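You operate a simulated robot arm through the tools that you are given. There is no shell and no other tool.

Carry out the task below with a simulated robot arm. There is one attempt and no reset: what you move stays moved.

JOB
Put things in order on the worktop corner. At the end: the button pot from the worktop corner stands on top of the empty jar (marked "JAM"); the brown oil pad is on the blue yoghurt tub; the green toy block is on the teal tab box (marked "WASH TABS"); the grey paper wad from the worktop corner stands on top of the brown cedar block; the yellow peg stands where the button pot stood; whatever was shut is shut again. Leave all else as you found it, and nothing knocked over.

The check looks at the end state, three seconds after you hand in, the way a careful person would. Anything else that was tipped, shoved, dropped, spilled or broken makes it a failure.

ROBOT AND FRAMES
A 7-joint arm with a two-finger gripper, fixed in place. Base frame: the origin is on the floor under the middle of its stand, x ahead of it, y to its left, z up; the work surface is at about z = 90. Lengths are in cm, angles in degrees, forces in N, time in s.
With the tool pointing down near the work surface it reaches from about 34 to 72 cm from the base axis. Its first joint turns from -66.0 to 66.0 degrees. Payload 2.45 kg.
The TCP is the grasp point between the finger pads, 2.6 cm short of the fingertips. In the tool frame z runs along the fingers and y along their closing line. The gripper opens to 9.6 cm; its body begins 6.9 cm behind the TCP.
Orientation is that of the tool frame in the base frame, as a unit quaternion [w, x, y, z]. With the fingers straight down and closing along the base's y, the tool's x points along the base's -x, its y along +y and its z along -z.

CONTROLS
- The arm moves only by the tool jog_arm. Its argument "deltas" is one flat list of numbers, 7 for each row, row after row: the closure in counts, from 0 (fully open) to 255 (shut), then the shift along the tool's x, y, z in cm, then the turn, a rotation vector about the tool's x, y, z in degrees. In form: [fingers, tx, ty, tz, wx, wy, wz, fingers, tx, ty, tz, wx, wy, wz, ...]. A call has 1 to 20 rows; each row is the pose to reach, as a shift and turn from the pose commanded when the call began, along the tool's axes at that moment. Each row takes 0.2 s and may step no farther than 5 cm and 8.6 degrees from the row before; otherwise, or with a gripper value out of range, the whole call is refused. Where a pose cannot be reached the arm comes as near as it can. A force on the tool above 40 N (or 10 N above the force at the start of the call, whichever is more), or a blocked arm, ends the call early, and 0.2 s more pass. Each finger travels about 5 cm/s and halts on what it meets, pressing with about 25 N; the grip force reading is that of the motor and also rises with nothing between the fingers. The clock runs only during rows and for 0.2 s after the last one: add rows that repeat a pose to give the fingers time. It gives the time, the measured TCP pose, the force on the tool (base axes), the opening and the grip force at its end, in the units of the frame above (readings bear some noise), with the torque about the TCP (base axes, N m) and any sound that the robot's microphone picked up, and new pictures: "pictures" is both (left out), scene, wrist or none.
- Cameras (640 x 400 px; columns grow to the right, rows downward): "scene" is fixed at [16.52, -37.52, 143.84]; the picture's right is [0.84, -0.54, 0.00], its down [-0.28, -0.43, -0.86] and it looks along [0.46, 0.72, -0.51] (base axes); focal length 335 px, centre (320, 200). "wrist" rides on the gripper at [8.2, 0.3, -9.8] in the tool frame; the picture's right is [-0.04, 1.00, 0.00], its down [-0.73, -0.03, -0.68] and it looks along [-0.68, -0.03, 0.73] (tool axes); focal length 256 px, centre (320, 200).
- locate(camera, pixels): for up to 12 pixels [column, row] of the newest picture of that camera ("zoom" is the newest enlarged one), the place [x, y, z] in the base frame of the surface seen there, good to about 0.2 cm, but the place of the scene camera against the robot may be out by one fixed shift of up to 1.8 cm in any direction. The clock stands still meanwhile.
- enlarge(camera, box): a new picture of the part [left, top, right, bottom] of that camera's present view, enlarged. The clock stands still meanwhile.
- sign_off(): hands the job in; it is judged then, once.

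Unless the task says otherwise, let go and move clear before handing in.

The tools are called as name(argument=value, ...) on one line, values as JSON. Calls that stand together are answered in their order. jog_arm: Moves the arm, as the interface text tells. Its arguments: {"type":"object","properties":{"deltas":{"type":"array"},"pictures":{"type":"string","enum":["both","scene","wrist","none"]}},"required":["deltas"]} The other tools are called the same way: locate (camera, pixels) gives the place of the surface under pixels of a picture; enlarge (camera, box) takes an enlarged picture of a part of a camera's view; sign_off () hands the job in.

At the start:

```text
time: 0.0
ee_pos: [44.48, -2.7, 124.63]
tool_rot: [0.001, 0.0, 1.0, 0.0]
contact_force: [0.4, 0.2, 1.0]
ft_torque: [0.0, -0.01, -0.01]
width: 9.63
finger_force: 0.1
```

scene: 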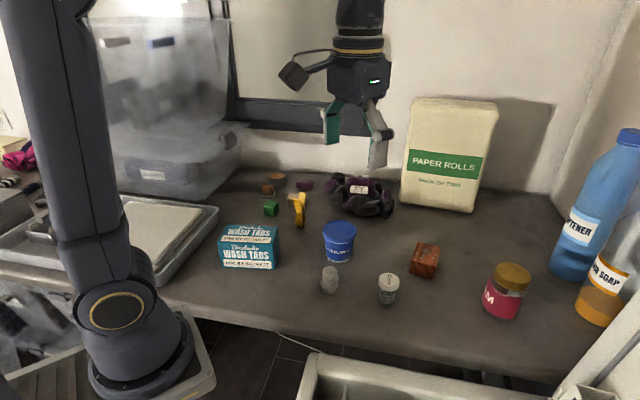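
wrist: 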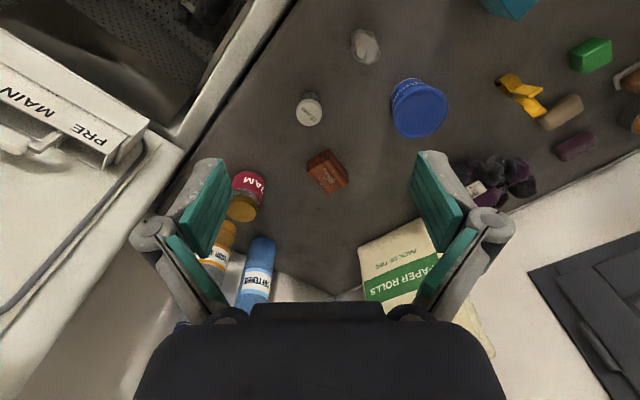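

The scene shows the tab box (248,247), blue tub (338,241), grey wad (330,280), pot (388,288), cedar block (425,260), jar (506,290), green block (270,207), yellow peg (298,210), and some brown things near (275,183). I'll take enlarged views and locate points first.

enlarge(camera="scene", box=[200, 160, 420, 310])

enlarge(camera="scene", box=[360, 210, 640, 390])

enlarge(camera="wrist", box=[280, 0, 640, 225])

locate(camera="wrist", pixels=[[366, 48], [308, 110], [328, 170], [420, 108], [516, 90], [563, 112], [592, 54], [575, 145], [632, 80], [632, 120], [512, 5], [243, 210]])

locate(camera="scene", pixels=[[388, 277], [330, 270], [424, 248], [338, 229], [270, 203], [298, 197], [248, 230], [511, 272], [266, 189], [277, 178], [304, 185], [300, 215]])

```text
2.67 times, centred on (310, 235) of scene
```

zoom: 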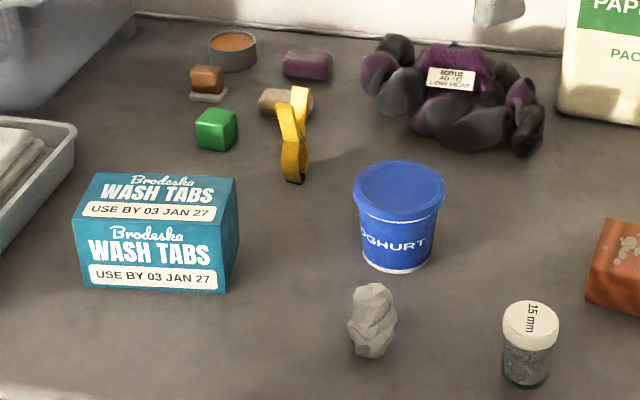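

```text
2.22 times, centred on (500, 300) of scene
```

zoom: 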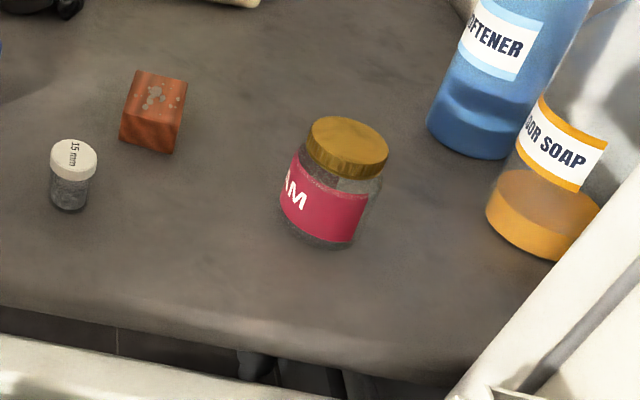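

```text
1.78 times, centred on (460, 112) of wrist
```

zoom: 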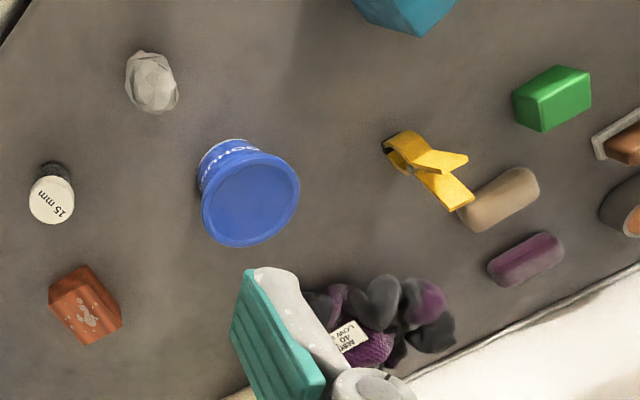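

```text
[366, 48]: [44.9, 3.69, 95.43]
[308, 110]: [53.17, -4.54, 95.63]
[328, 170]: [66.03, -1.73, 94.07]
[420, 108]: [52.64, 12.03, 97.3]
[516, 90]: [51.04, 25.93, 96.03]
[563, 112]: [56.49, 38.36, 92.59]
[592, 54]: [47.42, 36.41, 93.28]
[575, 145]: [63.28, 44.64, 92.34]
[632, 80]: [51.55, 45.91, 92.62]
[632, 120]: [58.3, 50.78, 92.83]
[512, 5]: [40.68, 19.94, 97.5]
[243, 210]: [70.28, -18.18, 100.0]
```

```text
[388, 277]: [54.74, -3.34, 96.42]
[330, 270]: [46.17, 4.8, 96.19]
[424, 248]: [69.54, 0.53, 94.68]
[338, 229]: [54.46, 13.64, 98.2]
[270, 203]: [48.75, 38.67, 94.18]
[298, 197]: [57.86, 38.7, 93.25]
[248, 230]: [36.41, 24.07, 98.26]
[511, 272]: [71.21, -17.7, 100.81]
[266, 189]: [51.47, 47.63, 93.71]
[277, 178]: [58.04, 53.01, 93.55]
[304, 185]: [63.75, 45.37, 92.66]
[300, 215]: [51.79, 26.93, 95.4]
```

The wrist and scene cameras differ by roughly (1.2, 1, 0.8) cm. I need to identify which item is the "oil pad" and which the "cedar block", so I'll zoom into the group at (280,190), the block at (425,260) and the bins at left.

enlarge(camera="scene", box=[250, 165, 330, 220])

enlarge(camera="scene", box=[375, 225, 455, 310])

enlarge(camera="scene", box=[0, 20, 250, 290])

enlarge(camera="wrist", box=[560, 20, 640, 170])

enlarge(camera="wrist", box=[0, 0, 300, 200])

enlarge(camera="scene", box=[200, 280, 640, 400])

```text
7.27 times, centred on (290, 192) of scene
```

zoom: 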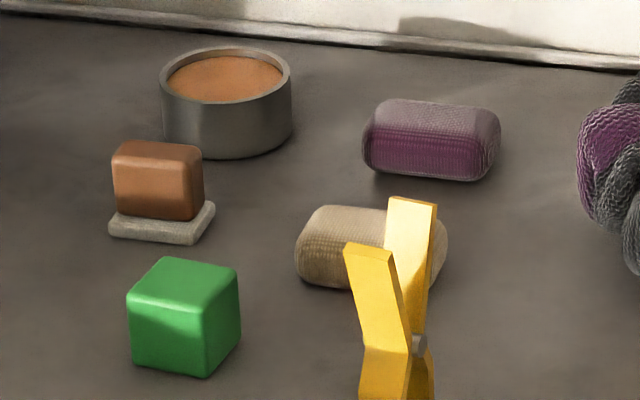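

```text
4.71 times, centred on (415, 268) of scene
```

zoom: 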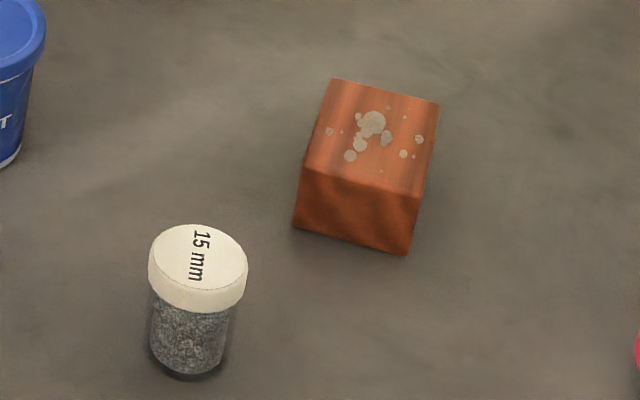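

```text
1.48 times, centred on (125, 155) of scene
```

zoom: 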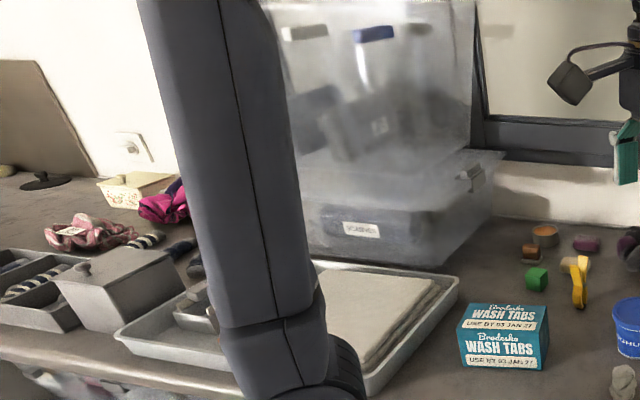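

```text
2.67 times, centred on (600, 95) of wrist
```

zoom: 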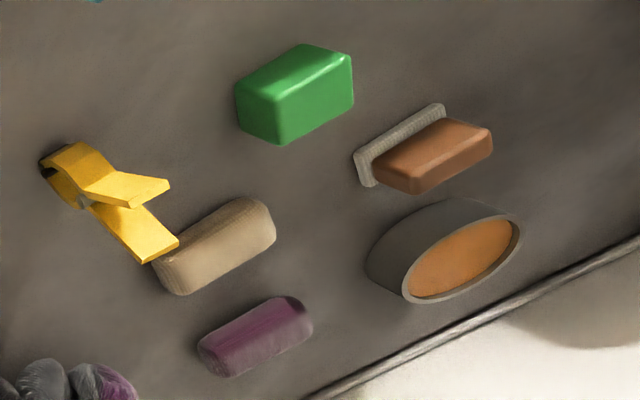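

```text
2.00 times, centred on (150, 100) of wrist
```

zoom: 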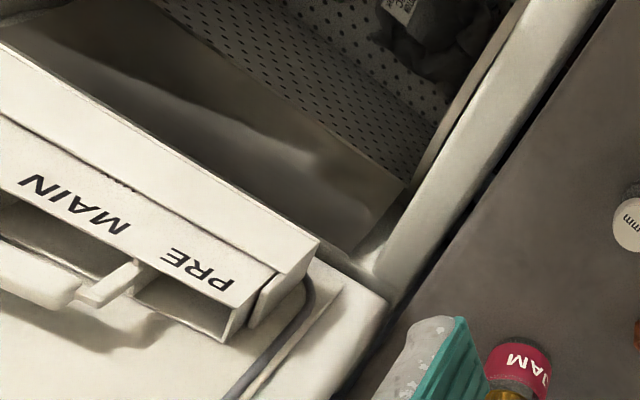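

```text
1.45 times, centred on (420, 340) of scene
```

zoom: 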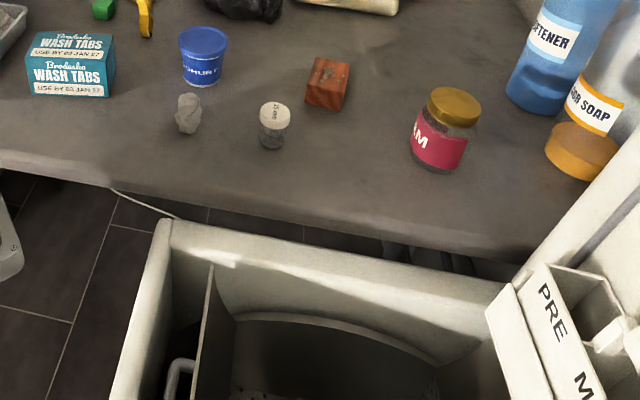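

The stained orange-brown block at (425,260) reads as the cedar block; the small brown handle on a pale felt base at (266,189) looks like the oil pad, but I'll check close up. First I lower the wrist camera near the button pot to measure it and the cedar block, wad and jar.

jog_arm(deltas=[0, -0.5, -0.6, 4, 0, 0, 0, 0, -1, -1.2, 8, 0, 0, 0, 0, -1.5, -1.8, 12, 0, 0, 0, 0, -1.5, -1.8, 12, 0, 0, 0])

```text
time: 1.0
ee_pos: [46.02, -4.18, 112.78]
tool_rot: [0.0, 0.0, 1.0, 0.0]
contact_force: [-0.1, -0.3, 0.8]
ft_torque: [0.03, -0.05, -0.04]
width: 9.61
finger_force: 0.0
```

scene: 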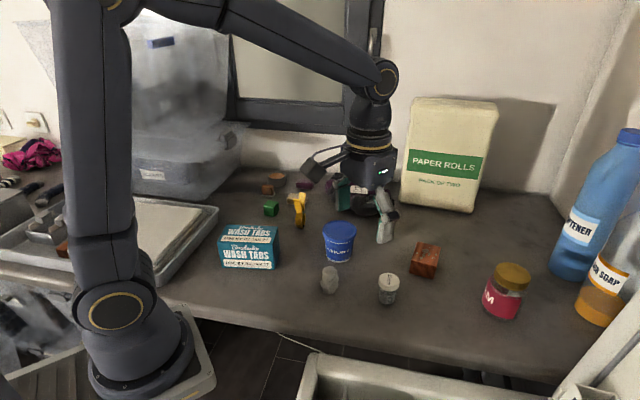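
wrist: 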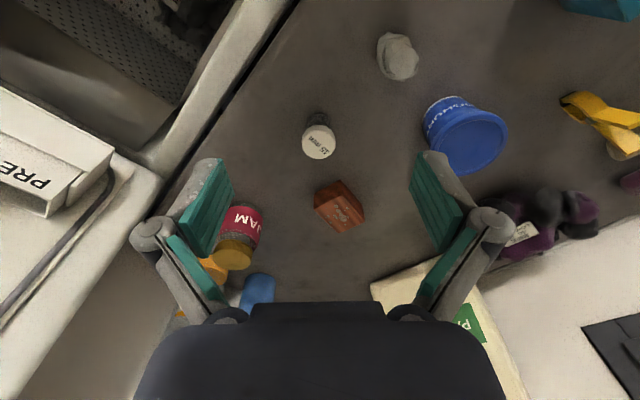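

The arm moving reveals a brown item in the left tray near scene (62,248); I'll zoom on it, and measure the pot, wad, cedar block and jar with the wrist camera.

enlarge(camera="scene", box=[0, 140, 220, 290])

enlarge(camera="wrist", box=[280, 100, 380, 240])

locate(camera="wrist", pixels=[[318, 142], [303, 142], [333, 142], [318, 127], [318, 158], [341, 181], [315, 206], [363, 215], [335, 231], [349, 205], [397, 55], [232, 252]])

locate(camera="scene", pixels=[[62, 248], [388, 277], [411, 245], [438, 251], [437, 269], [511, 266], [494, 275], [530, 278], [510, 286], [515, 264]])

```text
2.67 times, centred on (110, 215) of scene
```

zoom: 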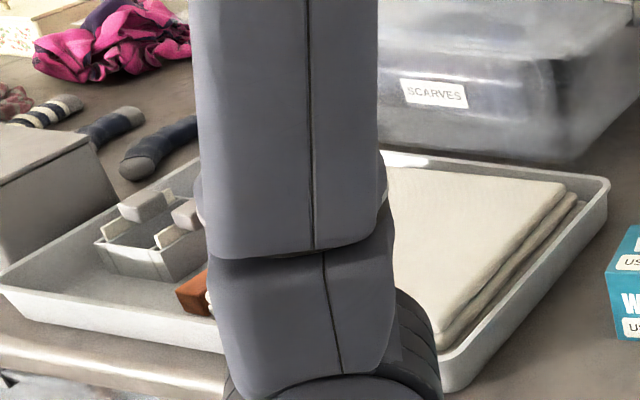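

```text
2.86 times, centred on (330, 170) of wrist
```

zoom: 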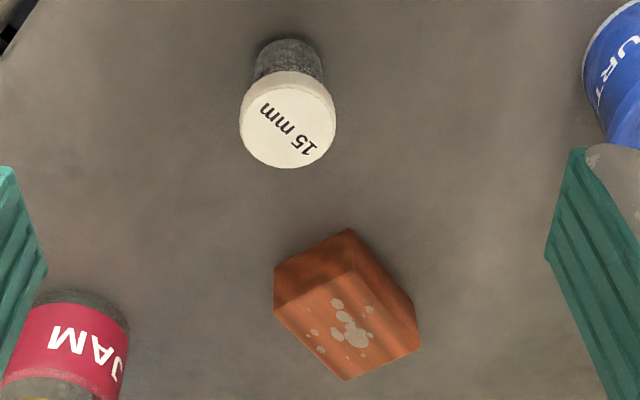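

```text
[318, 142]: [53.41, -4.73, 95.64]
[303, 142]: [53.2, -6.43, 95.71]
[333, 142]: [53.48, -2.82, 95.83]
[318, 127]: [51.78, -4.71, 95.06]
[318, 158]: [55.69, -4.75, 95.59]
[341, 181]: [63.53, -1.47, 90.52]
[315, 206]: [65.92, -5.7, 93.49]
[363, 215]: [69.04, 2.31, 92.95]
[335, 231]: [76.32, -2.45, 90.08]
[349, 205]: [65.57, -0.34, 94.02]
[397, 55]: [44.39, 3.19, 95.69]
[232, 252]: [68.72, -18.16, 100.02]
```

```text
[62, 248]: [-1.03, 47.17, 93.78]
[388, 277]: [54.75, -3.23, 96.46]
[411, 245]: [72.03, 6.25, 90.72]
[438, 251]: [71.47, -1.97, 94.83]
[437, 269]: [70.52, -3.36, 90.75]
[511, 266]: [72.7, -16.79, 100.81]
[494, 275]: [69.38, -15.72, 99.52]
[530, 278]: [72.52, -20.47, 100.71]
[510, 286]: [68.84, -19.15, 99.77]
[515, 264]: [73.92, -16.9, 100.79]
```

The pot's cap centre is near (53.4, -4.7, 95.6) and the jar lid near (70, -18.6, 100). Before moving toward the jar, I'll locate the tall bottles at (630,137), (605,270) and the paper rolls (450,150) for clearance.

locate(camera="scene", pixels=[[628, 137], [570, 260], [590, 200], [580, 300], [615, 270], [410, 200], [490, 150], [412, 105], [380, 205], [620, 310], [560, 270], [585, 250]])

```text
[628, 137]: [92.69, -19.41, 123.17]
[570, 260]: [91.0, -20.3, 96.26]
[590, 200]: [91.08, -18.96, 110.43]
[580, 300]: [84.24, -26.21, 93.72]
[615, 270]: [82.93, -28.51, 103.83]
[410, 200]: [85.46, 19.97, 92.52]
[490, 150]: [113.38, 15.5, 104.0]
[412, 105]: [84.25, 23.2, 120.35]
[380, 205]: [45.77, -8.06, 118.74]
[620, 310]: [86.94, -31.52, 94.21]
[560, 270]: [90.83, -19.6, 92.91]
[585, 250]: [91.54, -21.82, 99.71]
```

Bottles stand beyond x≈83, so there's room around the jar. I move over the jar at z≈115 to measure the lid and check reach.

jog_arm(deltas=[0, -3.5, -2.2, -0.5, 0, 0, 0, 0, -7, -4.4, -1, 0, 0, 0, 0, -10.5, -6.6, -1.5, 0, 0, 0, 0, -14, -8.8, -2, 0, 0, 0, 0, -17, -11, -2.4, 0, 0, 0, 0, -20, -13, -2.4, 0, 0, 0, 0, -20, -13, -2.4, 0, 0, 0])

```text
time: 2.6
ee_pos: [65.72, -17.31, 115.06]
tool_rot: [-0.001, 0.0, 1.0, 0.0]
contact_force: [0.1, 0.1, -0.1]
ft_torque: [-0.06, 0.0, 0.01]
width: 9.61
finger_force: 0.1
```

scene: 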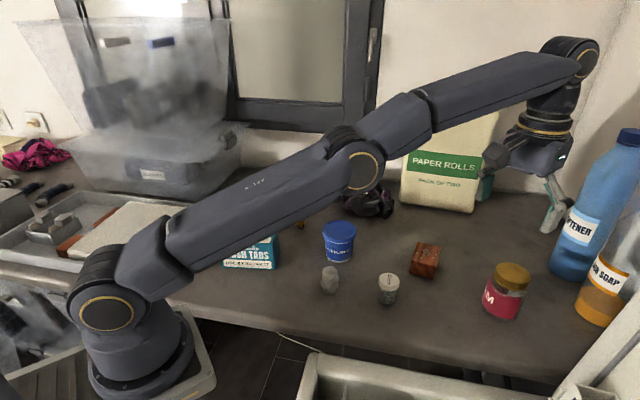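
wrist: 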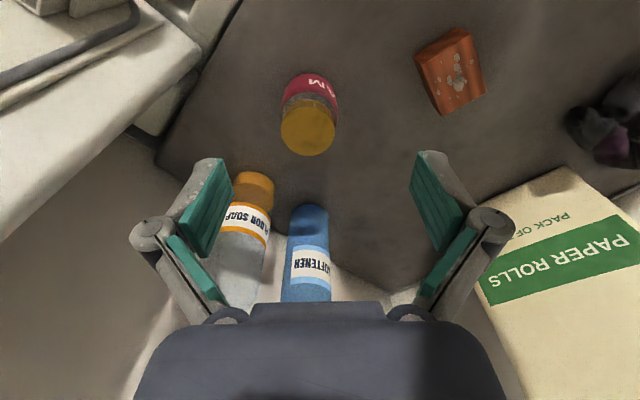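

The jar lid shows at wrist (307,128). I zoom and locate rim points of the lid plus the cedar block.

enlarge(camera="wrist", box=[250, 60, 370, 170])

enlarge(camera="wrist", box=[400, 10, 500, 130])

locate(camera="wrist", pixels=[[307, 128], [284, 126], [331, 126], [307, 104], [307, 152], [296, 128], [318, 128]])

locate(camera="zoom", pixels=[[320, 200]])

```text
3.64 times, centred on (310, 115) of wrist
```

zoom: 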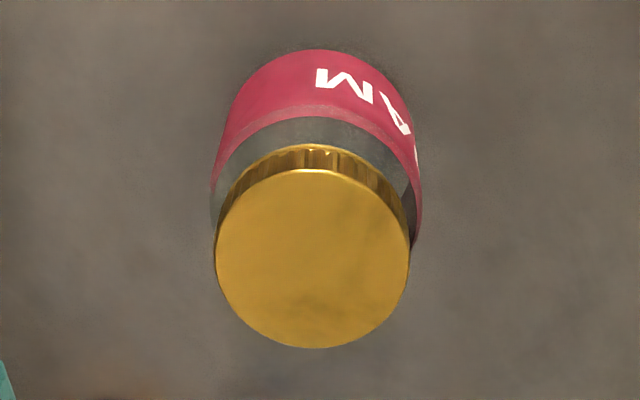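

```text
3.33 times, centred on (450, 70) of wrist
```

zoom: 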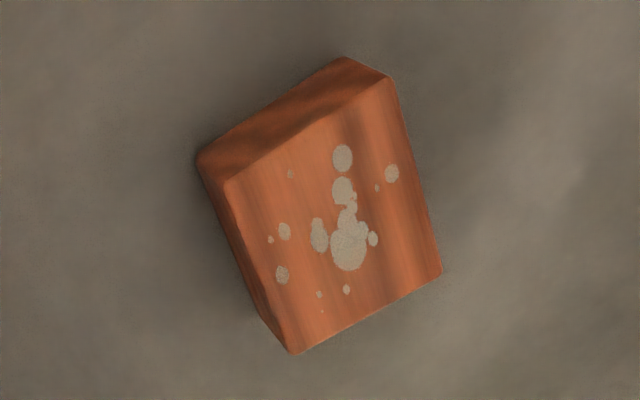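

```text
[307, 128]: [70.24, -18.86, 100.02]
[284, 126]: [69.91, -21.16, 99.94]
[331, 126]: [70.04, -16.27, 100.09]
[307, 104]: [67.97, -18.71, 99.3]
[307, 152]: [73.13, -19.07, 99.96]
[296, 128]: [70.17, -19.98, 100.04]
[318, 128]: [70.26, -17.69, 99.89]
```

```text
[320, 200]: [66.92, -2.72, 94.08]
```

Lid centre appears at wrist (308,131); I get exact points for lid edges and the cedar block's top corners and centre.

locate(camera="zoom", pixels=[[338, 222], [240, 190], [388, 95], [432, 268], [295, 342], [264, 270], [415, 180]])

locate(camera="wrist", pixels=[[308, 131], [282, 131], [334, 131], [308, 107], [308, 154], [290, 115], [326, 115], [290, 146], [326, 146]])

```text
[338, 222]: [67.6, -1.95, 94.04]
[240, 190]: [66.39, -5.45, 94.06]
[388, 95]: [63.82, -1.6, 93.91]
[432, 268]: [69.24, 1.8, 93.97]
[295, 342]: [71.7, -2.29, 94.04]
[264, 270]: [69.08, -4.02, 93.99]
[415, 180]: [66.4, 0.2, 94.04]
```

```text
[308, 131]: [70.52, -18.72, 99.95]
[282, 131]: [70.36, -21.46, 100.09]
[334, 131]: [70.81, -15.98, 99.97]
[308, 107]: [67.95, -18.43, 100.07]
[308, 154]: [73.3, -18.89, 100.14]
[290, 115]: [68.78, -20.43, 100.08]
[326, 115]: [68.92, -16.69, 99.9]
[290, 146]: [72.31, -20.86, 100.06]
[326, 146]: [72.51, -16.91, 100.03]
```

Lid centre is (70.6, -18.7), top z = 100.0, radius 2.7. I'll test that the arm can reach upright above the lid at z≈106 before carrying anything there.

jog_arm(deltas=[0, -2.3, -0.6, 1.5, 0, 0, 0, 0, -4.6, -1.2, 3, 0, 0, 0, 0, -4.6, -1.2, 6, 0, 0, 0, 0, -4.6, -1.2, 9, 0, 0, 0, 0, -4.6, -1.2, 9, 0, 0, 0])

```text
time: 3.8
ee_pos: [68.93, -17.58, 105.71]
tool_rot: [0.0, 0.0, 1.0, 0.001]
contact_force: [-0.1, 1.0, 0.1]
ft_torque: [-0.01, -0.02, 0.0]
width: 9.59
finger_force: 0.0
out of reach, approached as far as the arm can: row 1, 2, 3, 4, 5
```

scene: 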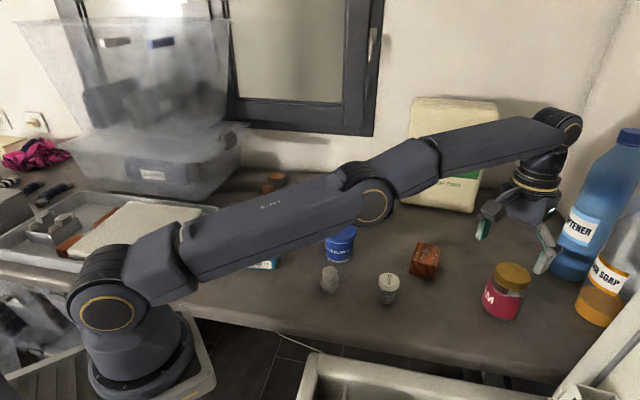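
wrist: 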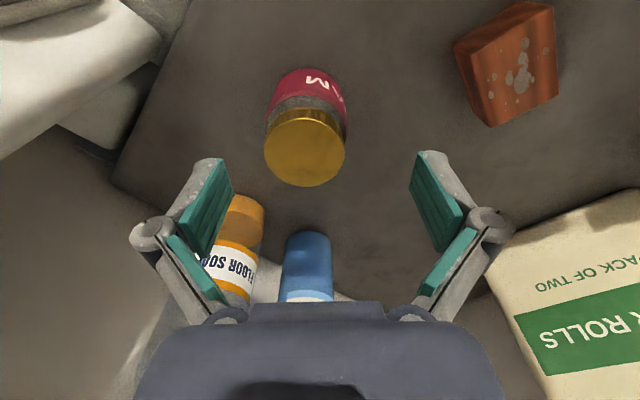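

The upright tool stops at radius 71.1, short of the jar at 73.0, so I'll grip and place the pot with the tool pitched about 10° outward. I now go back to hover over the pot.

jog_arm(deltas=[0, 0, 0, -4, 0, 0, 0, 0, 3.5, 2.6, -6, 0, 0, 0, 0, 7, 5.2, -6, 0, 0, 0, 0, 10, 7.8, -6, 0, 0, 0, 0, 13, 10.4, -6, 0, 0, 0, 0, 16, 13, -6, 0, 0, 0, 40, 16, 13, -4, 0, 0, 0, 70, 16, 13, -2, 0, 0, 0, 70, 16, 13, -2, 0, 0, 0])

```text
time: 5.8
ee_pos: [52.9, -4.8, 107.72]
tool_rot: [0.0, 0.0, 1.0, 0.0]
contact_force: [-0.3, 0.6, 0.9]
ft_torque: [0.03, 0.03, -0.01]
width: 6.96
finger_force: 0.1
out of reach, approached as far as the arm can: row 1
```

scene: 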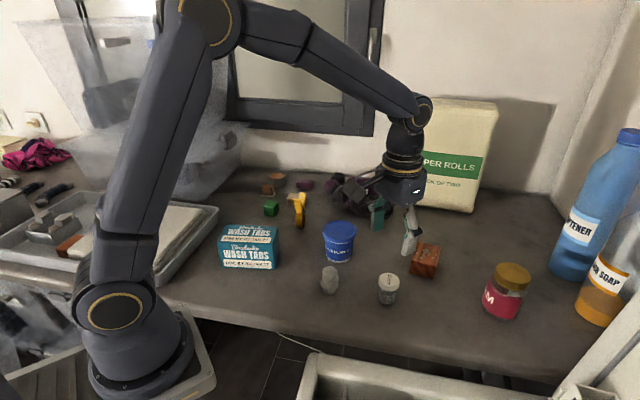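
wrist: 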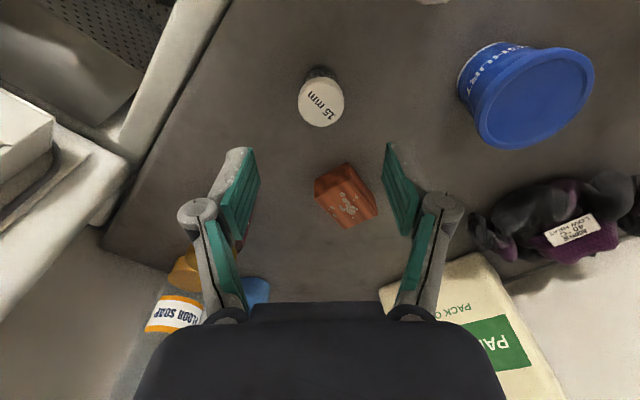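

TCP now at about (52.9, -4.8, 107.7), pot cap at wrist (321,101). I zoom to measure the pot centre precisely.

enlarge(camera="wrist", box=[280, 50, 380, 140])

locate(camera="wrist", pixels=[[300, 101], [343, 101], [321, 101], [321, 82], [321, 124], [306, 88], [336, 88], [306, 117], [336, 117], [321, 70], [310, 73], [331, 73]])

```text
4.44 times, centred on (330, 95) of wrist
```

zoom: 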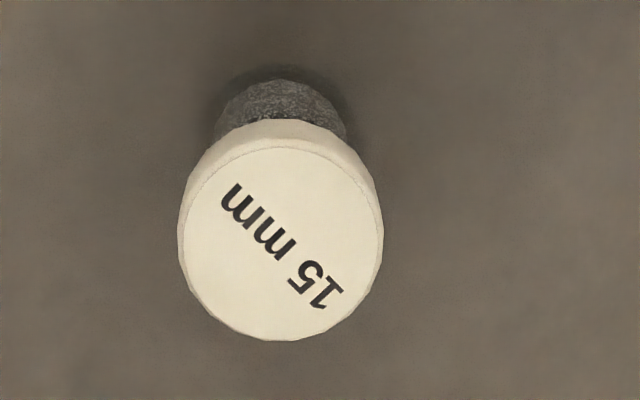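

```text
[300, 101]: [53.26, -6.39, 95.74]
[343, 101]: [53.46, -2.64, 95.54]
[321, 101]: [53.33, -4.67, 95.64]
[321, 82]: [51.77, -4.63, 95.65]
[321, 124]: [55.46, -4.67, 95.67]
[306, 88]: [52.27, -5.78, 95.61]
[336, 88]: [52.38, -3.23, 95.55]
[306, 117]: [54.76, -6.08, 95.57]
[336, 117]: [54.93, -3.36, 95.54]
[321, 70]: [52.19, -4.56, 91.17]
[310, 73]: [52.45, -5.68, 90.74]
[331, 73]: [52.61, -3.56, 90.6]
```

Pot centre is (53.6, -4.6), cap top 95.6, diameter about 3.9. I pitch the tool 10° outward and hover at z≈100 around it.

jog_arm(deltas=[70, -0.3, 0.1, 1, 0, -5, 0, 70, -0.7, 0.1, 3, 0, -10, 0, 70, -0.7, 0.1, 6, 0, -10, 0, 70, -0.7, 0.1, 6, 0, -10, 0])

```text
time: 6.8
ee_pos: [53.56, -4.56, 101.79]
tool_rot: [0.088, 0.001, 0.996, 0.0]
contact_force: [0.7, 0.0, 0.0]
ft_torque: [-0.02, -0.02, -0.02]
width: 6.97
finger_force: 0.0
```

scene: 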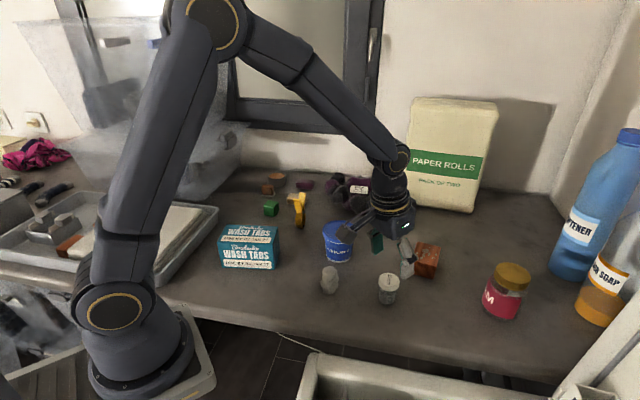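
wrist: 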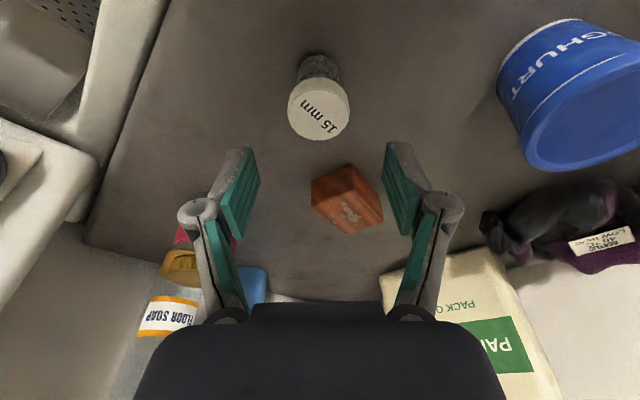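

Tool is pitched as wanted and centred on the pot. I descend straight to z≈94.5 (cap between pads) and close.

jog_arm(deltas=[70, 0.52, 0, 2.96, 0, 0, 0, 70, 0.9, 0, 5.12, 0, 0, 0, 70, 1.27, 0, 7.19, 0, 0, 0, 70, 1.27, 0, 7.19, 0, 0, 0, 130, 1.27, 0, 7.19, 0, 0, 0, 200, 1.27, 0, 7.19, 0, 0, 0, 200, 1.27, 0, 7.19, 0, 0, 0, 200, 1.27, 0, 7.19, 0, 0, 0])

```text
time: 8.6
ee_pos: [53.48, -4.53, 94.46]
tool_rot: [0.087, 0.0, 0.996, 0.0]
contact_force: [-0.6, 1.1, -0.7]
ft_torque: [0.01, 0.0, 0.0]
width: 3.83
finger_force: 25.3
```

scene: 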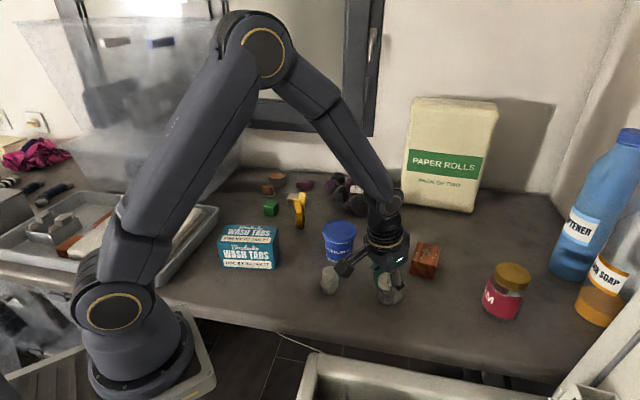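
wrist: 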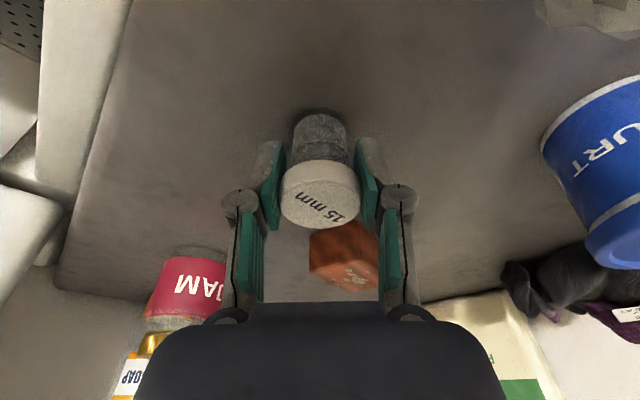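

The pads hold the cap (3.83 cm, 25 N). I lift 13.5 cm straight up and check.

jog_arm(deltas=[200, -0.35, 0, -1.97, 0, 0, 0, 200, -0.87, 0, -4.92, 0, 0, 0, 200, -1.39, 0, -7.9, 0, 0, 0, 200, -1.91, 0, -10.8, 0, 0, 0, 200, -2.35, 0, -13.3, 0, 0, 0, 200, -2.35, 0, -13.3, 0, 0, 0])

```text
time: 10.0
ee_pos: [53.81, -4.38, 108.02]
tool_rot: [0.088, 0.0, 0.996, 0.0]
contact_force: [0.9, -0.3, -0.2]
ft_torque: [-0.04, 0.0, 0.0]
width: 3.81
finger_force: 25.0
```

scene: 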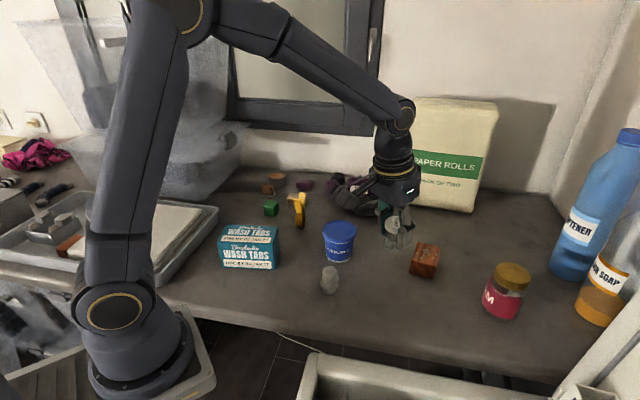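
wrist: 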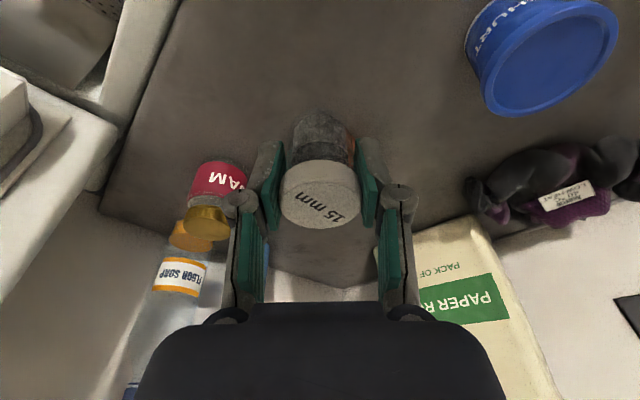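

Pot is lifted cleanly and upright. I carry it over the jar at the same height.

jog_arm(deltas=[200, -2, -1.7, 0.35, 0, 0, 0, 200, -5, -4.2, 0.88, 0, 0, 0, 200, -8, -6.7, 1.41, 0, 0, 0, 200, -11, -9.3, 1.94, 0, 0, 0, 200, -14, -11.8, 2.47, 0, 0, 0, 200, -16, -13.5, 2.83, 0, 0, 0, 200, -16.75, -14.1, 2.96, 0, 0, 0, 200, -16.75, -14.1, 2.96, 0, 0, 0, 200, -16.75, -14.1, 2.96, 0, 0, 0])

```text
time: 12.0
ee_pos: [70.64, -18.75, 107.97]
tool_rot: [0.087, 0.0, 0.996, 0.0]
contact_force: [0.2, 0.4, 0.3]
ft_torque: [0.01, 0.0, 0.0]
width: 3.82
finger_force: 24.9
```

scene: 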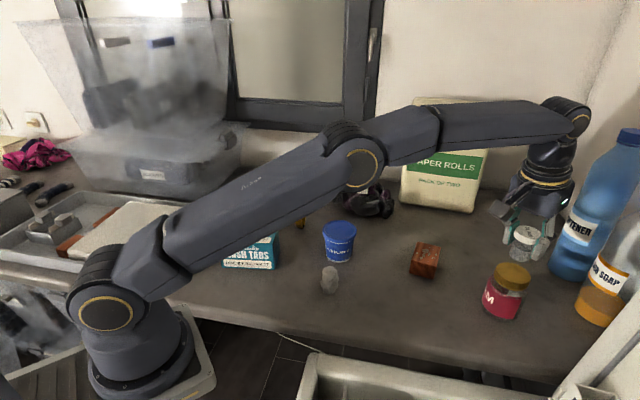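
wrist: 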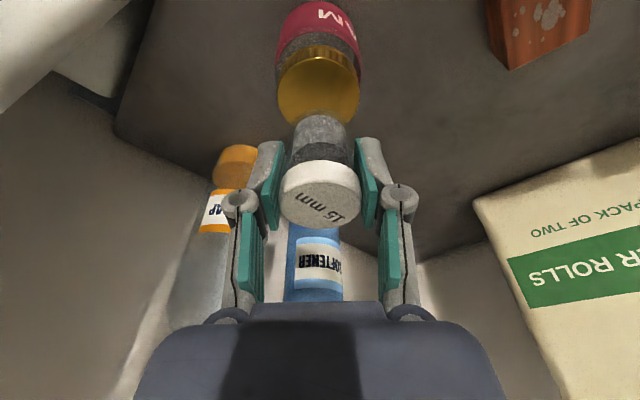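

Pot is over the lid (lid at wrist (318,88) directly beneath in line). I descend slowly until just touching.

jog_arm(deltas=[200, 0.26, 0, 1.48, 0, 0, 0, 200, 0.44, 0, 2.46, 0, 0, 0, 200, 0.52, 0, 2.96, 0, 0, 0, 200, 0.56, 0, 3.15, 0, 0, 0, 200, 0.59, 0, 3.35, 0, 0, 0, 200, 0.59, 0, 3.35, 0, 0, 0])

```text
time: 13.4
ee_pos: [70.59, -18.65, 104.71]
tool_rot: [0.087, 0.0, 0.996, 0.0]
contact_force: [-0.1, 0.6, -0.5]
ft_torque: [0.02, -0.02, 0.02]
width: 3.82
finger_force: 25.3
```

scene: 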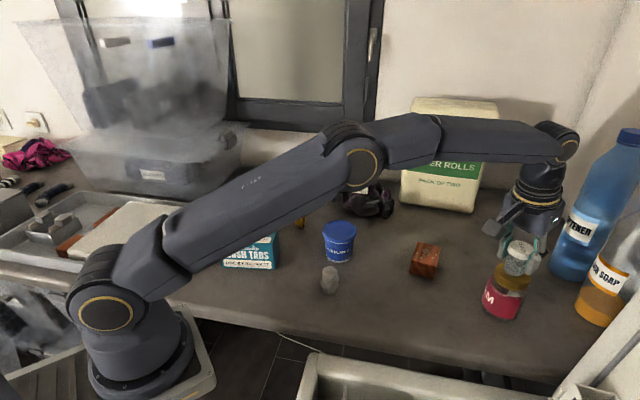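
wrist: 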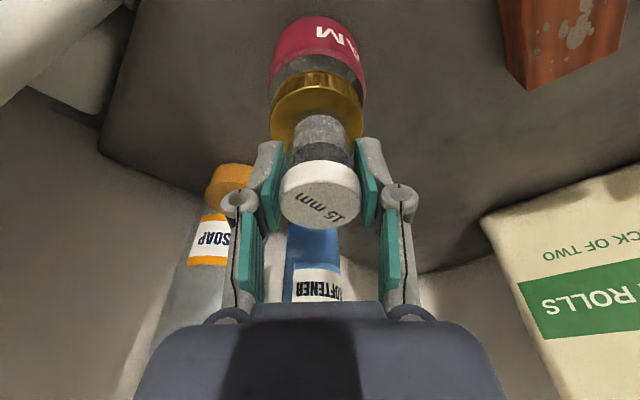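

No contact yet at z 104.7. I zoom to check that the pot is centred on the lid.

enlarge(camera="wrist", box=[250, 10, 390, 240])

enlarge(camera="scene", box=[470, 220, 570, 330])

```text
1.74 times, centred on (320, 125) of wrist
```

zoom: 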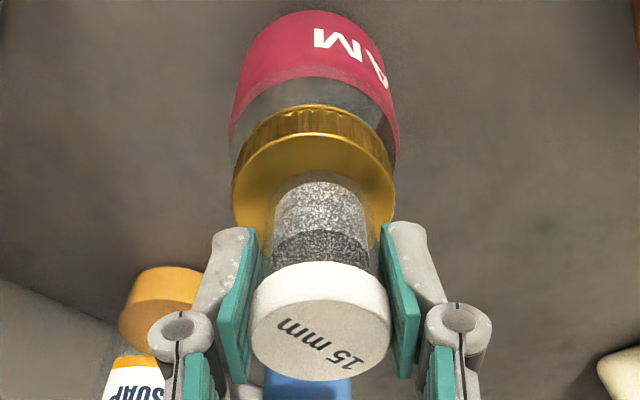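

```text
3.64 times, centred on (520, 275) of scene
```

zoom: 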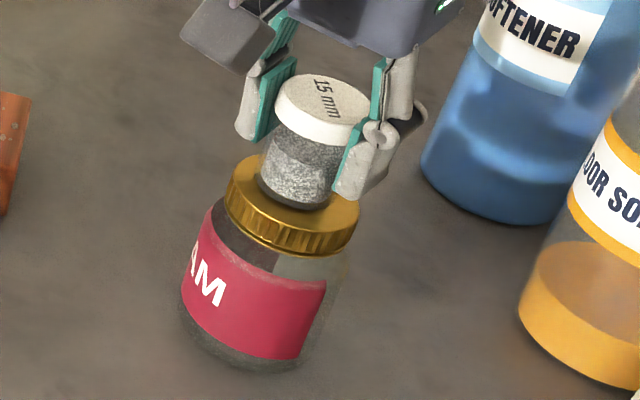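

The pot sits over the middle of the lid in both views. I lower the last few millimetres.

jog_arm(deltas=[200, 0.017, 0, 0.1, 0, 0, 0, 200, 0.035, 0, 0.2, 0, 0, 0, 200, 0.05, 0, 0.28, 0, 0, 0, 200, 0.05, 0, 0.28, 0, 0, 0], pictures="none")

```text
time: 14.4
ee_pos: [70.63, -18.57, 104.53]
tool_rot: [0.089, 0.0, 0.996, -0.001]
contact_force: [-1.4, 0.3, 16.0]
ft_torque: [-0.02, 0.06, -0.04]
width: 3.83
finger_force: 25.0
```

Contact at 16 N upward: the pot rests on the lid. I ease up a hair, open, and rise straight up.

jog_arm(deltas=[200, -0.01, 0, -0.05, 0, 0, 0, 140, -0.01, 0, -0.05, 0, 0, 0, 100, -0.01, 0, -0.05, 0, 0, 0, 70, -0.01, 0, -0.05, 0, 0, 0, 70, -0.01, 0, -0.05, 0, 0, 0, 70, -0.36, 0, -2.0, 0, 0, 0, 70, -0.88, 0, -5, 0, 0, 0, 70, -1.4, 0, -8, 0, 0, 0, 70, -1.4, 0, -8, 0, 0, 0])

```text
time: 16.4
ee_pos: [70.39, -18.6, 112.45]
tool_rot: [0.085, 0.0, 0.996, 0.001]
contact_force: [-1.0, -0.1, 0.0]
ft_torque: [0.0, -0.02, 0.0]
width: 6.94
finger_force: 0.1
```

scene: 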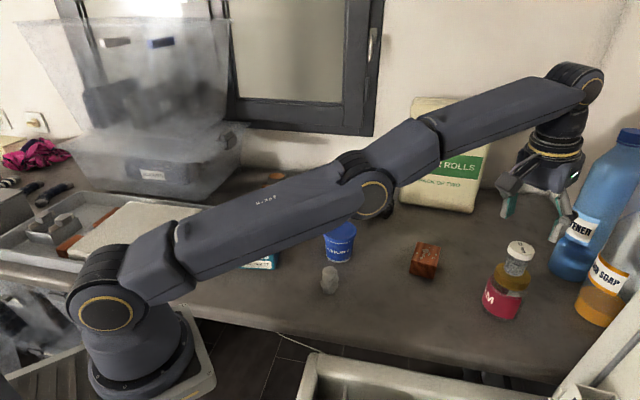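
wrist: 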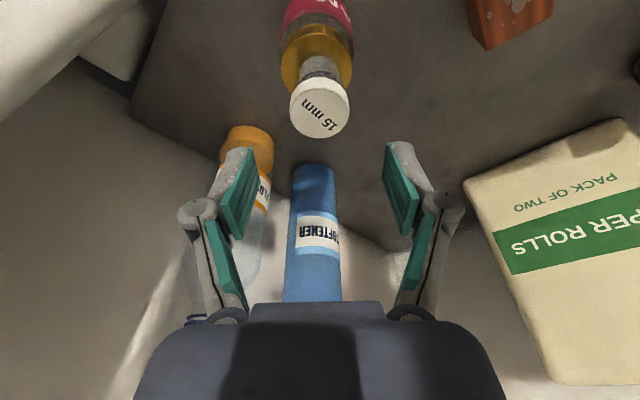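

The pot stands on the jar (wrist (320,107)). Next the paper wad: I swing over to it, untilting the tool, to measure it from above.

jog_arm(deltas=[70, 2.7, 2.2, -0.5, 0, 1, 0, 70, 6.0, 4.8, -1.06, 0, 2, 0, 70, 9.4, 7.5, -1.66, 0, 3, 0, 70, 12.8, 10.2, -2.26, 0, 5, 0, 70, 16.2, 12.9, -2.86, 0, 6, 0, 70, 19.6, 15.6, -3.46, 0, 7, 0, 70, 23, 18.3, -4.06, 0, 8, 0, 70, 25.5, 20.3, -4.5, 0, 9, 0, 70, 27.2, 21.7, -4.8, 0, 10, 0, 70, 27.7, 21.7, -1.8, 0, 10, 0, 70, 28.2, 21.7, 1.1, 0, 10, 0, 70, 28.2, 21.7, 1.1, 0, 10, 0])

```text
time: 19.0
ee_pos: [66.57, 2.92, 118.86]
tool_rot: [0.0, 0.0, 1.0, 0.0]
contact_force: [0.1, -0.2, 0.1]
ft_torque: [0.02, 0.02, -0.03]
width: 6.94
finger_force: 0.0
out of reach, approached as far as the arm can: row 1, 2, 3, 4, 5, 6, 7, 8, 9, 10, 11, 12
```

scene: 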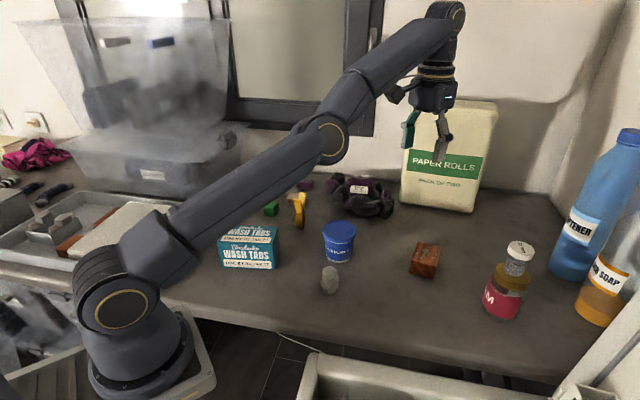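
wrist: 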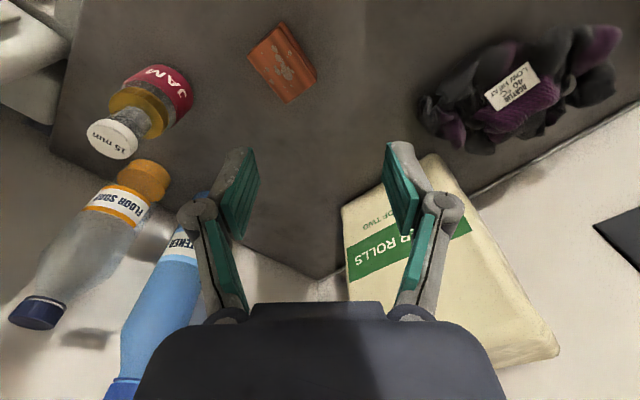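

The arm lagged in x and stopped at (66.6, 2.9, 118.9), upright and clear of everything. I'll retry the inward move from here with a short call.

jog_arm(deltas=[70, 3, 0, 1, 0, 0, 0, 70, 6, 0, 2, 0, 0, 0, 70, 9, 0, 3, 0, 0, 0, 70, 9, 0, 3, 0, 0, 0], pictures="none")

```text
time: 20.0
ee_pos: [57.16, 3.12, 116.18]
tool_rot: [0.0, -0.001, 1.0, 0.0]
contact_force: [-0.6, -0.5, 0.5]
ft_torque: [-0.01, 0.01, 0.0]
width: 6.98
finger_force: 0.1
out of reach, approached as far as the arm can: row 1
```

Now it follows properly. I continue to (43, 3, 107) to view the wad.

jog_arm(deltas=[70, 3.5, 0, 2, 0, 0, 0, 70, 7, 0, 4, 0, 0, 0, 70, 10.5, 0, 6, 0, 0, 0, 70, 14, 0, 9, 0, 0, 0, 70, 14, 0, 9, 0, 0, 0])

```text
time: 21.2
ee_pos: [42.83, 3.02, 107.17]
tool_rot: [0.0, 0.0, 1.0, 0.0]
contact_force: [0.3, 0.0, 0.3]
ft_torque: [0.0, 0.02, 0.0]
width: 6.96
finger_force: 0.1
```

scene: 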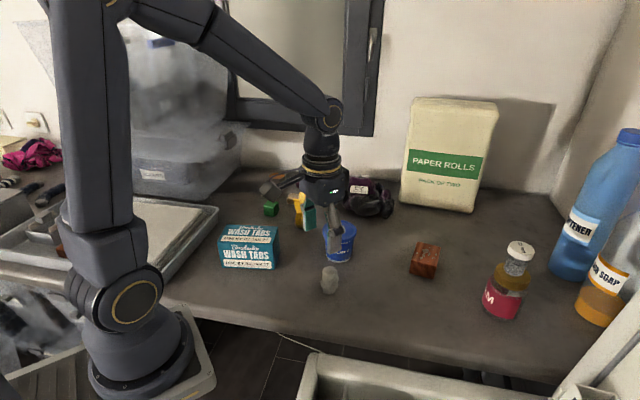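
wrist: 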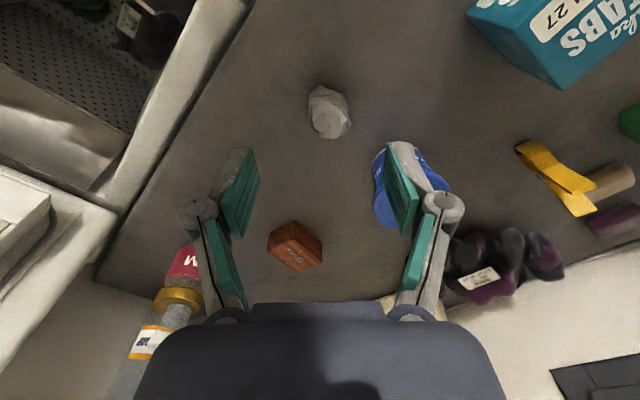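

The wad is at wrist (328,112). I zoom into it and locate points on it.

enlarge(camera="wrist", box=[280, 70, 380, 150])

locate(camera="wrist", pixels=[[330, 118], [312, 112], [348, 112], [330, 98], [330, 134], [320, 125], [342, 125], [318, 90], [328, 88], [338, 95], [322, 108], [338, 108]])

enlarge(camera="scene", box=[300, 250, 360, 305])

```text
5.00 times, centred on (330, 110) of wrist
```

zoom: 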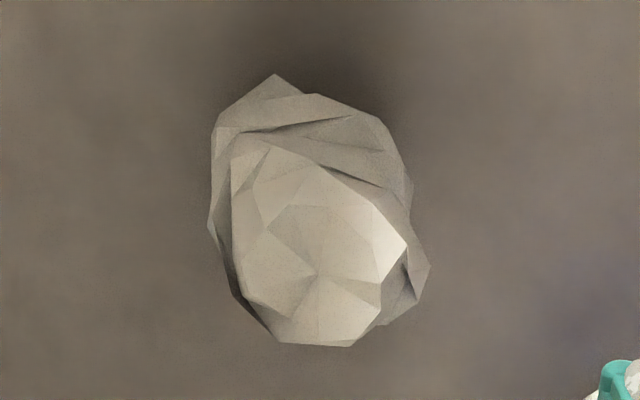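

```text
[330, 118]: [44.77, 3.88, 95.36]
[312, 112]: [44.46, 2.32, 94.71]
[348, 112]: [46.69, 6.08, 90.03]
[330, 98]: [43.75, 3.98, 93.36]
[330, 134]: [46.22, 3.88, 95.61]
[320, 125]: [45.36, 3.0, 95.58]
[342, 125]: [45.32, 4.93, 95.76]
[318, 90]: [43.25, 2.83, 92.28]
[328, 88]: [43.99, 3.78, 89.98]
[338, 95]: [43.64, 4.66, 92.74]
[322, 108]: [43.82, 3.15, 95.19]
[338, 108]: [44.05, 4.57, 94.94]
```

```text
7.27 times, centred on (330, 278) of scene
```

zoom: 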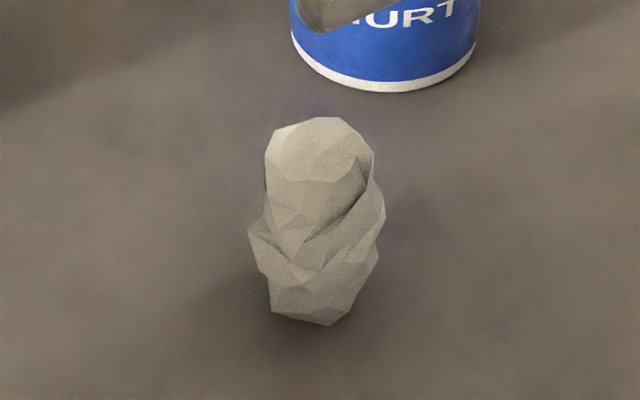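

The wad's axis is around (44.8, 3.8), about 3.3 cm wide and 5.7 tall. I align over it and go down to z≈99 to check.

jog_arm(deltas=[70, -1, 0.4, 2, 0, 0, 0, 70, -2, 0.8, 4, 0, 0, 0, 70, -2, 0.8, 7.5, 0, 0, 0, 70, -2, 0.8, 7.5, 0, 0, 0])

```text
time: 22.2
ee_pos: [45.15, 3.8, 99.69]
tool_rot: [0.0, 0.0, 1.0, 0.0]
contact_force: [-0.6, 0.4, -0.1]
ft_torque: [0.02, 0.01, 0.02]
width: 6.97
finger_force: 0.0
```

scene: 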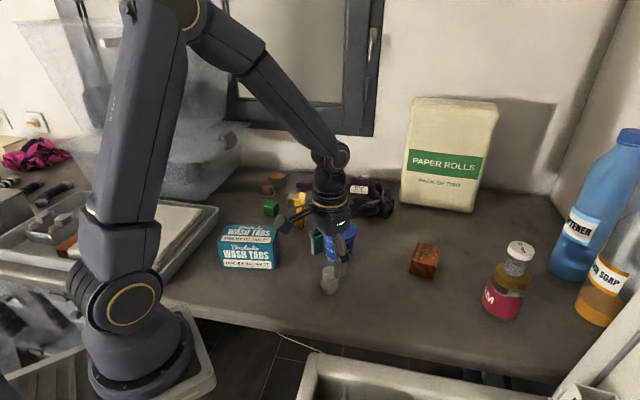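
wrist: 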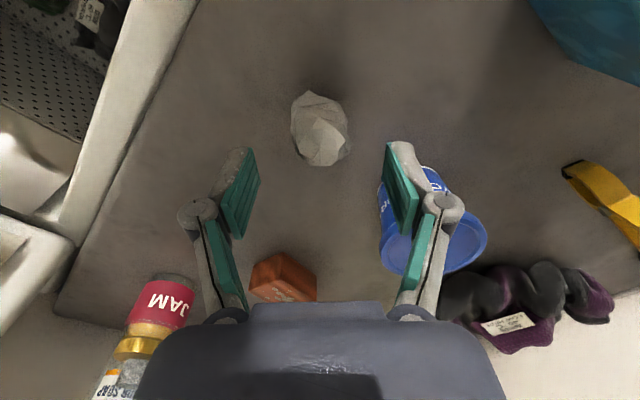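

The wad is centred between the fingers at (321,130). I descend to z≈93.4 and close gently.

jog_arm(deltas=[70, 0.1, 0, 2.5, 0, 0, 0, 70, 0.1, 0, 4.5, 0, 0, 0, 70, 0.1, 0, 6.2, 0, 0, 0, 70, 0.1, 0, 6.2, 0, 0, 0, 110, 0.1, 0, 6.2, 0, 0, 0, 150, 0.1, 0, 6.2, 0, 0, 0, 190, 0.1, 0, 6.2, 0, 0, 0, 190, 0.1, 0, 6.2, 0, 0, 0, 190, 0.1, 0, 6.2, 0, 0, 0])

```text
time: 24.2
ee_pos: [44.84, 3.73, 93.54]
tool_rot: [-0.001, 0.0, 1.0, 0.001]
contact_force: [0.6, -0.5, 0.6]
ft_torque: [0.02, 0.03, 0.01]
width: 4.51
finger_force: 25.0
```

scene: 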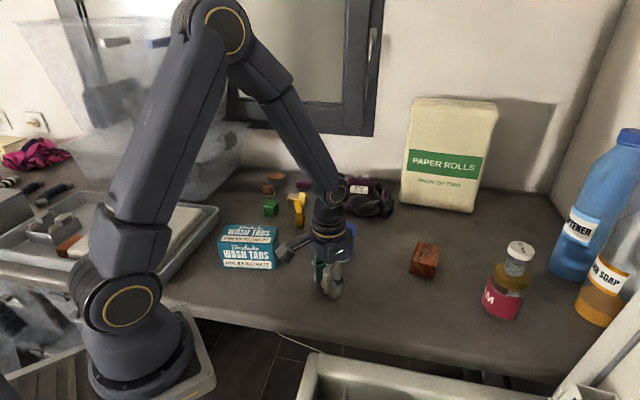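
wrist: 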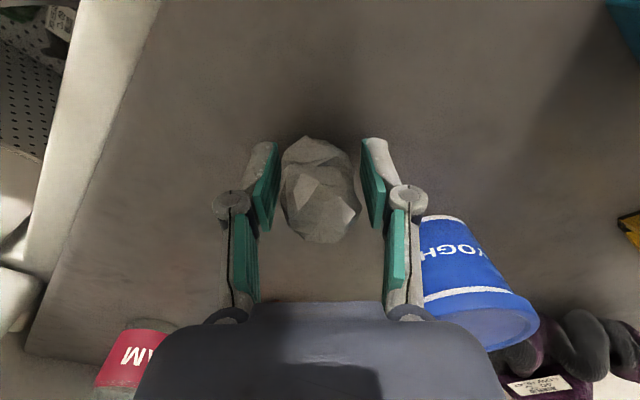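

The grip holds at 4.5 cm. I lift slowly 10 cm and check how the wad hangs.

jog_arm(deltas=[190, 0, 0, -1, 0, 0, 0, 190, 0, 0, -3, 0, 0, 0, 190, 0, 0, -6, 0, 0, 0, 190, 0, 0, -9, 0, 0, 0, 190, 0, 0, -10.5, 0, 0, 0, 190, 0, 0, -10.5, 0, 0, 0])

```text
time: 25.6
ee_pos: [45.15, 3.72, 104.17]
tool_rot: [0.0, 0.0, 1.0, 0.0]
contact_force: [0.1, 0.2, -0.1]
ft_torque: [0.02, -0.03, 0.05]
width: 4.53
finger_force: 24.5
```

scene: 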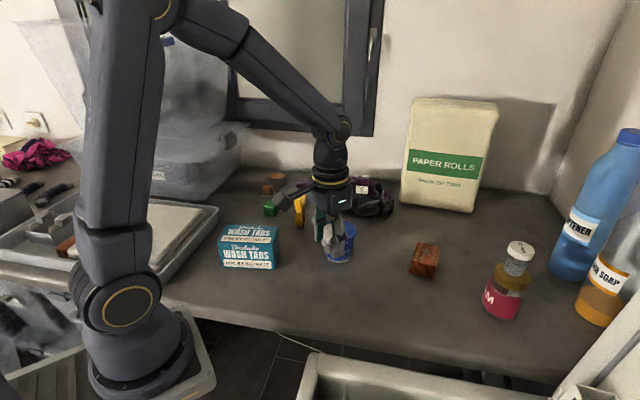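
wrist: 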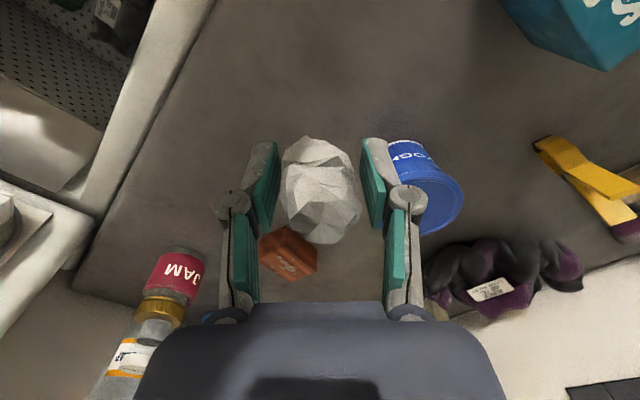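

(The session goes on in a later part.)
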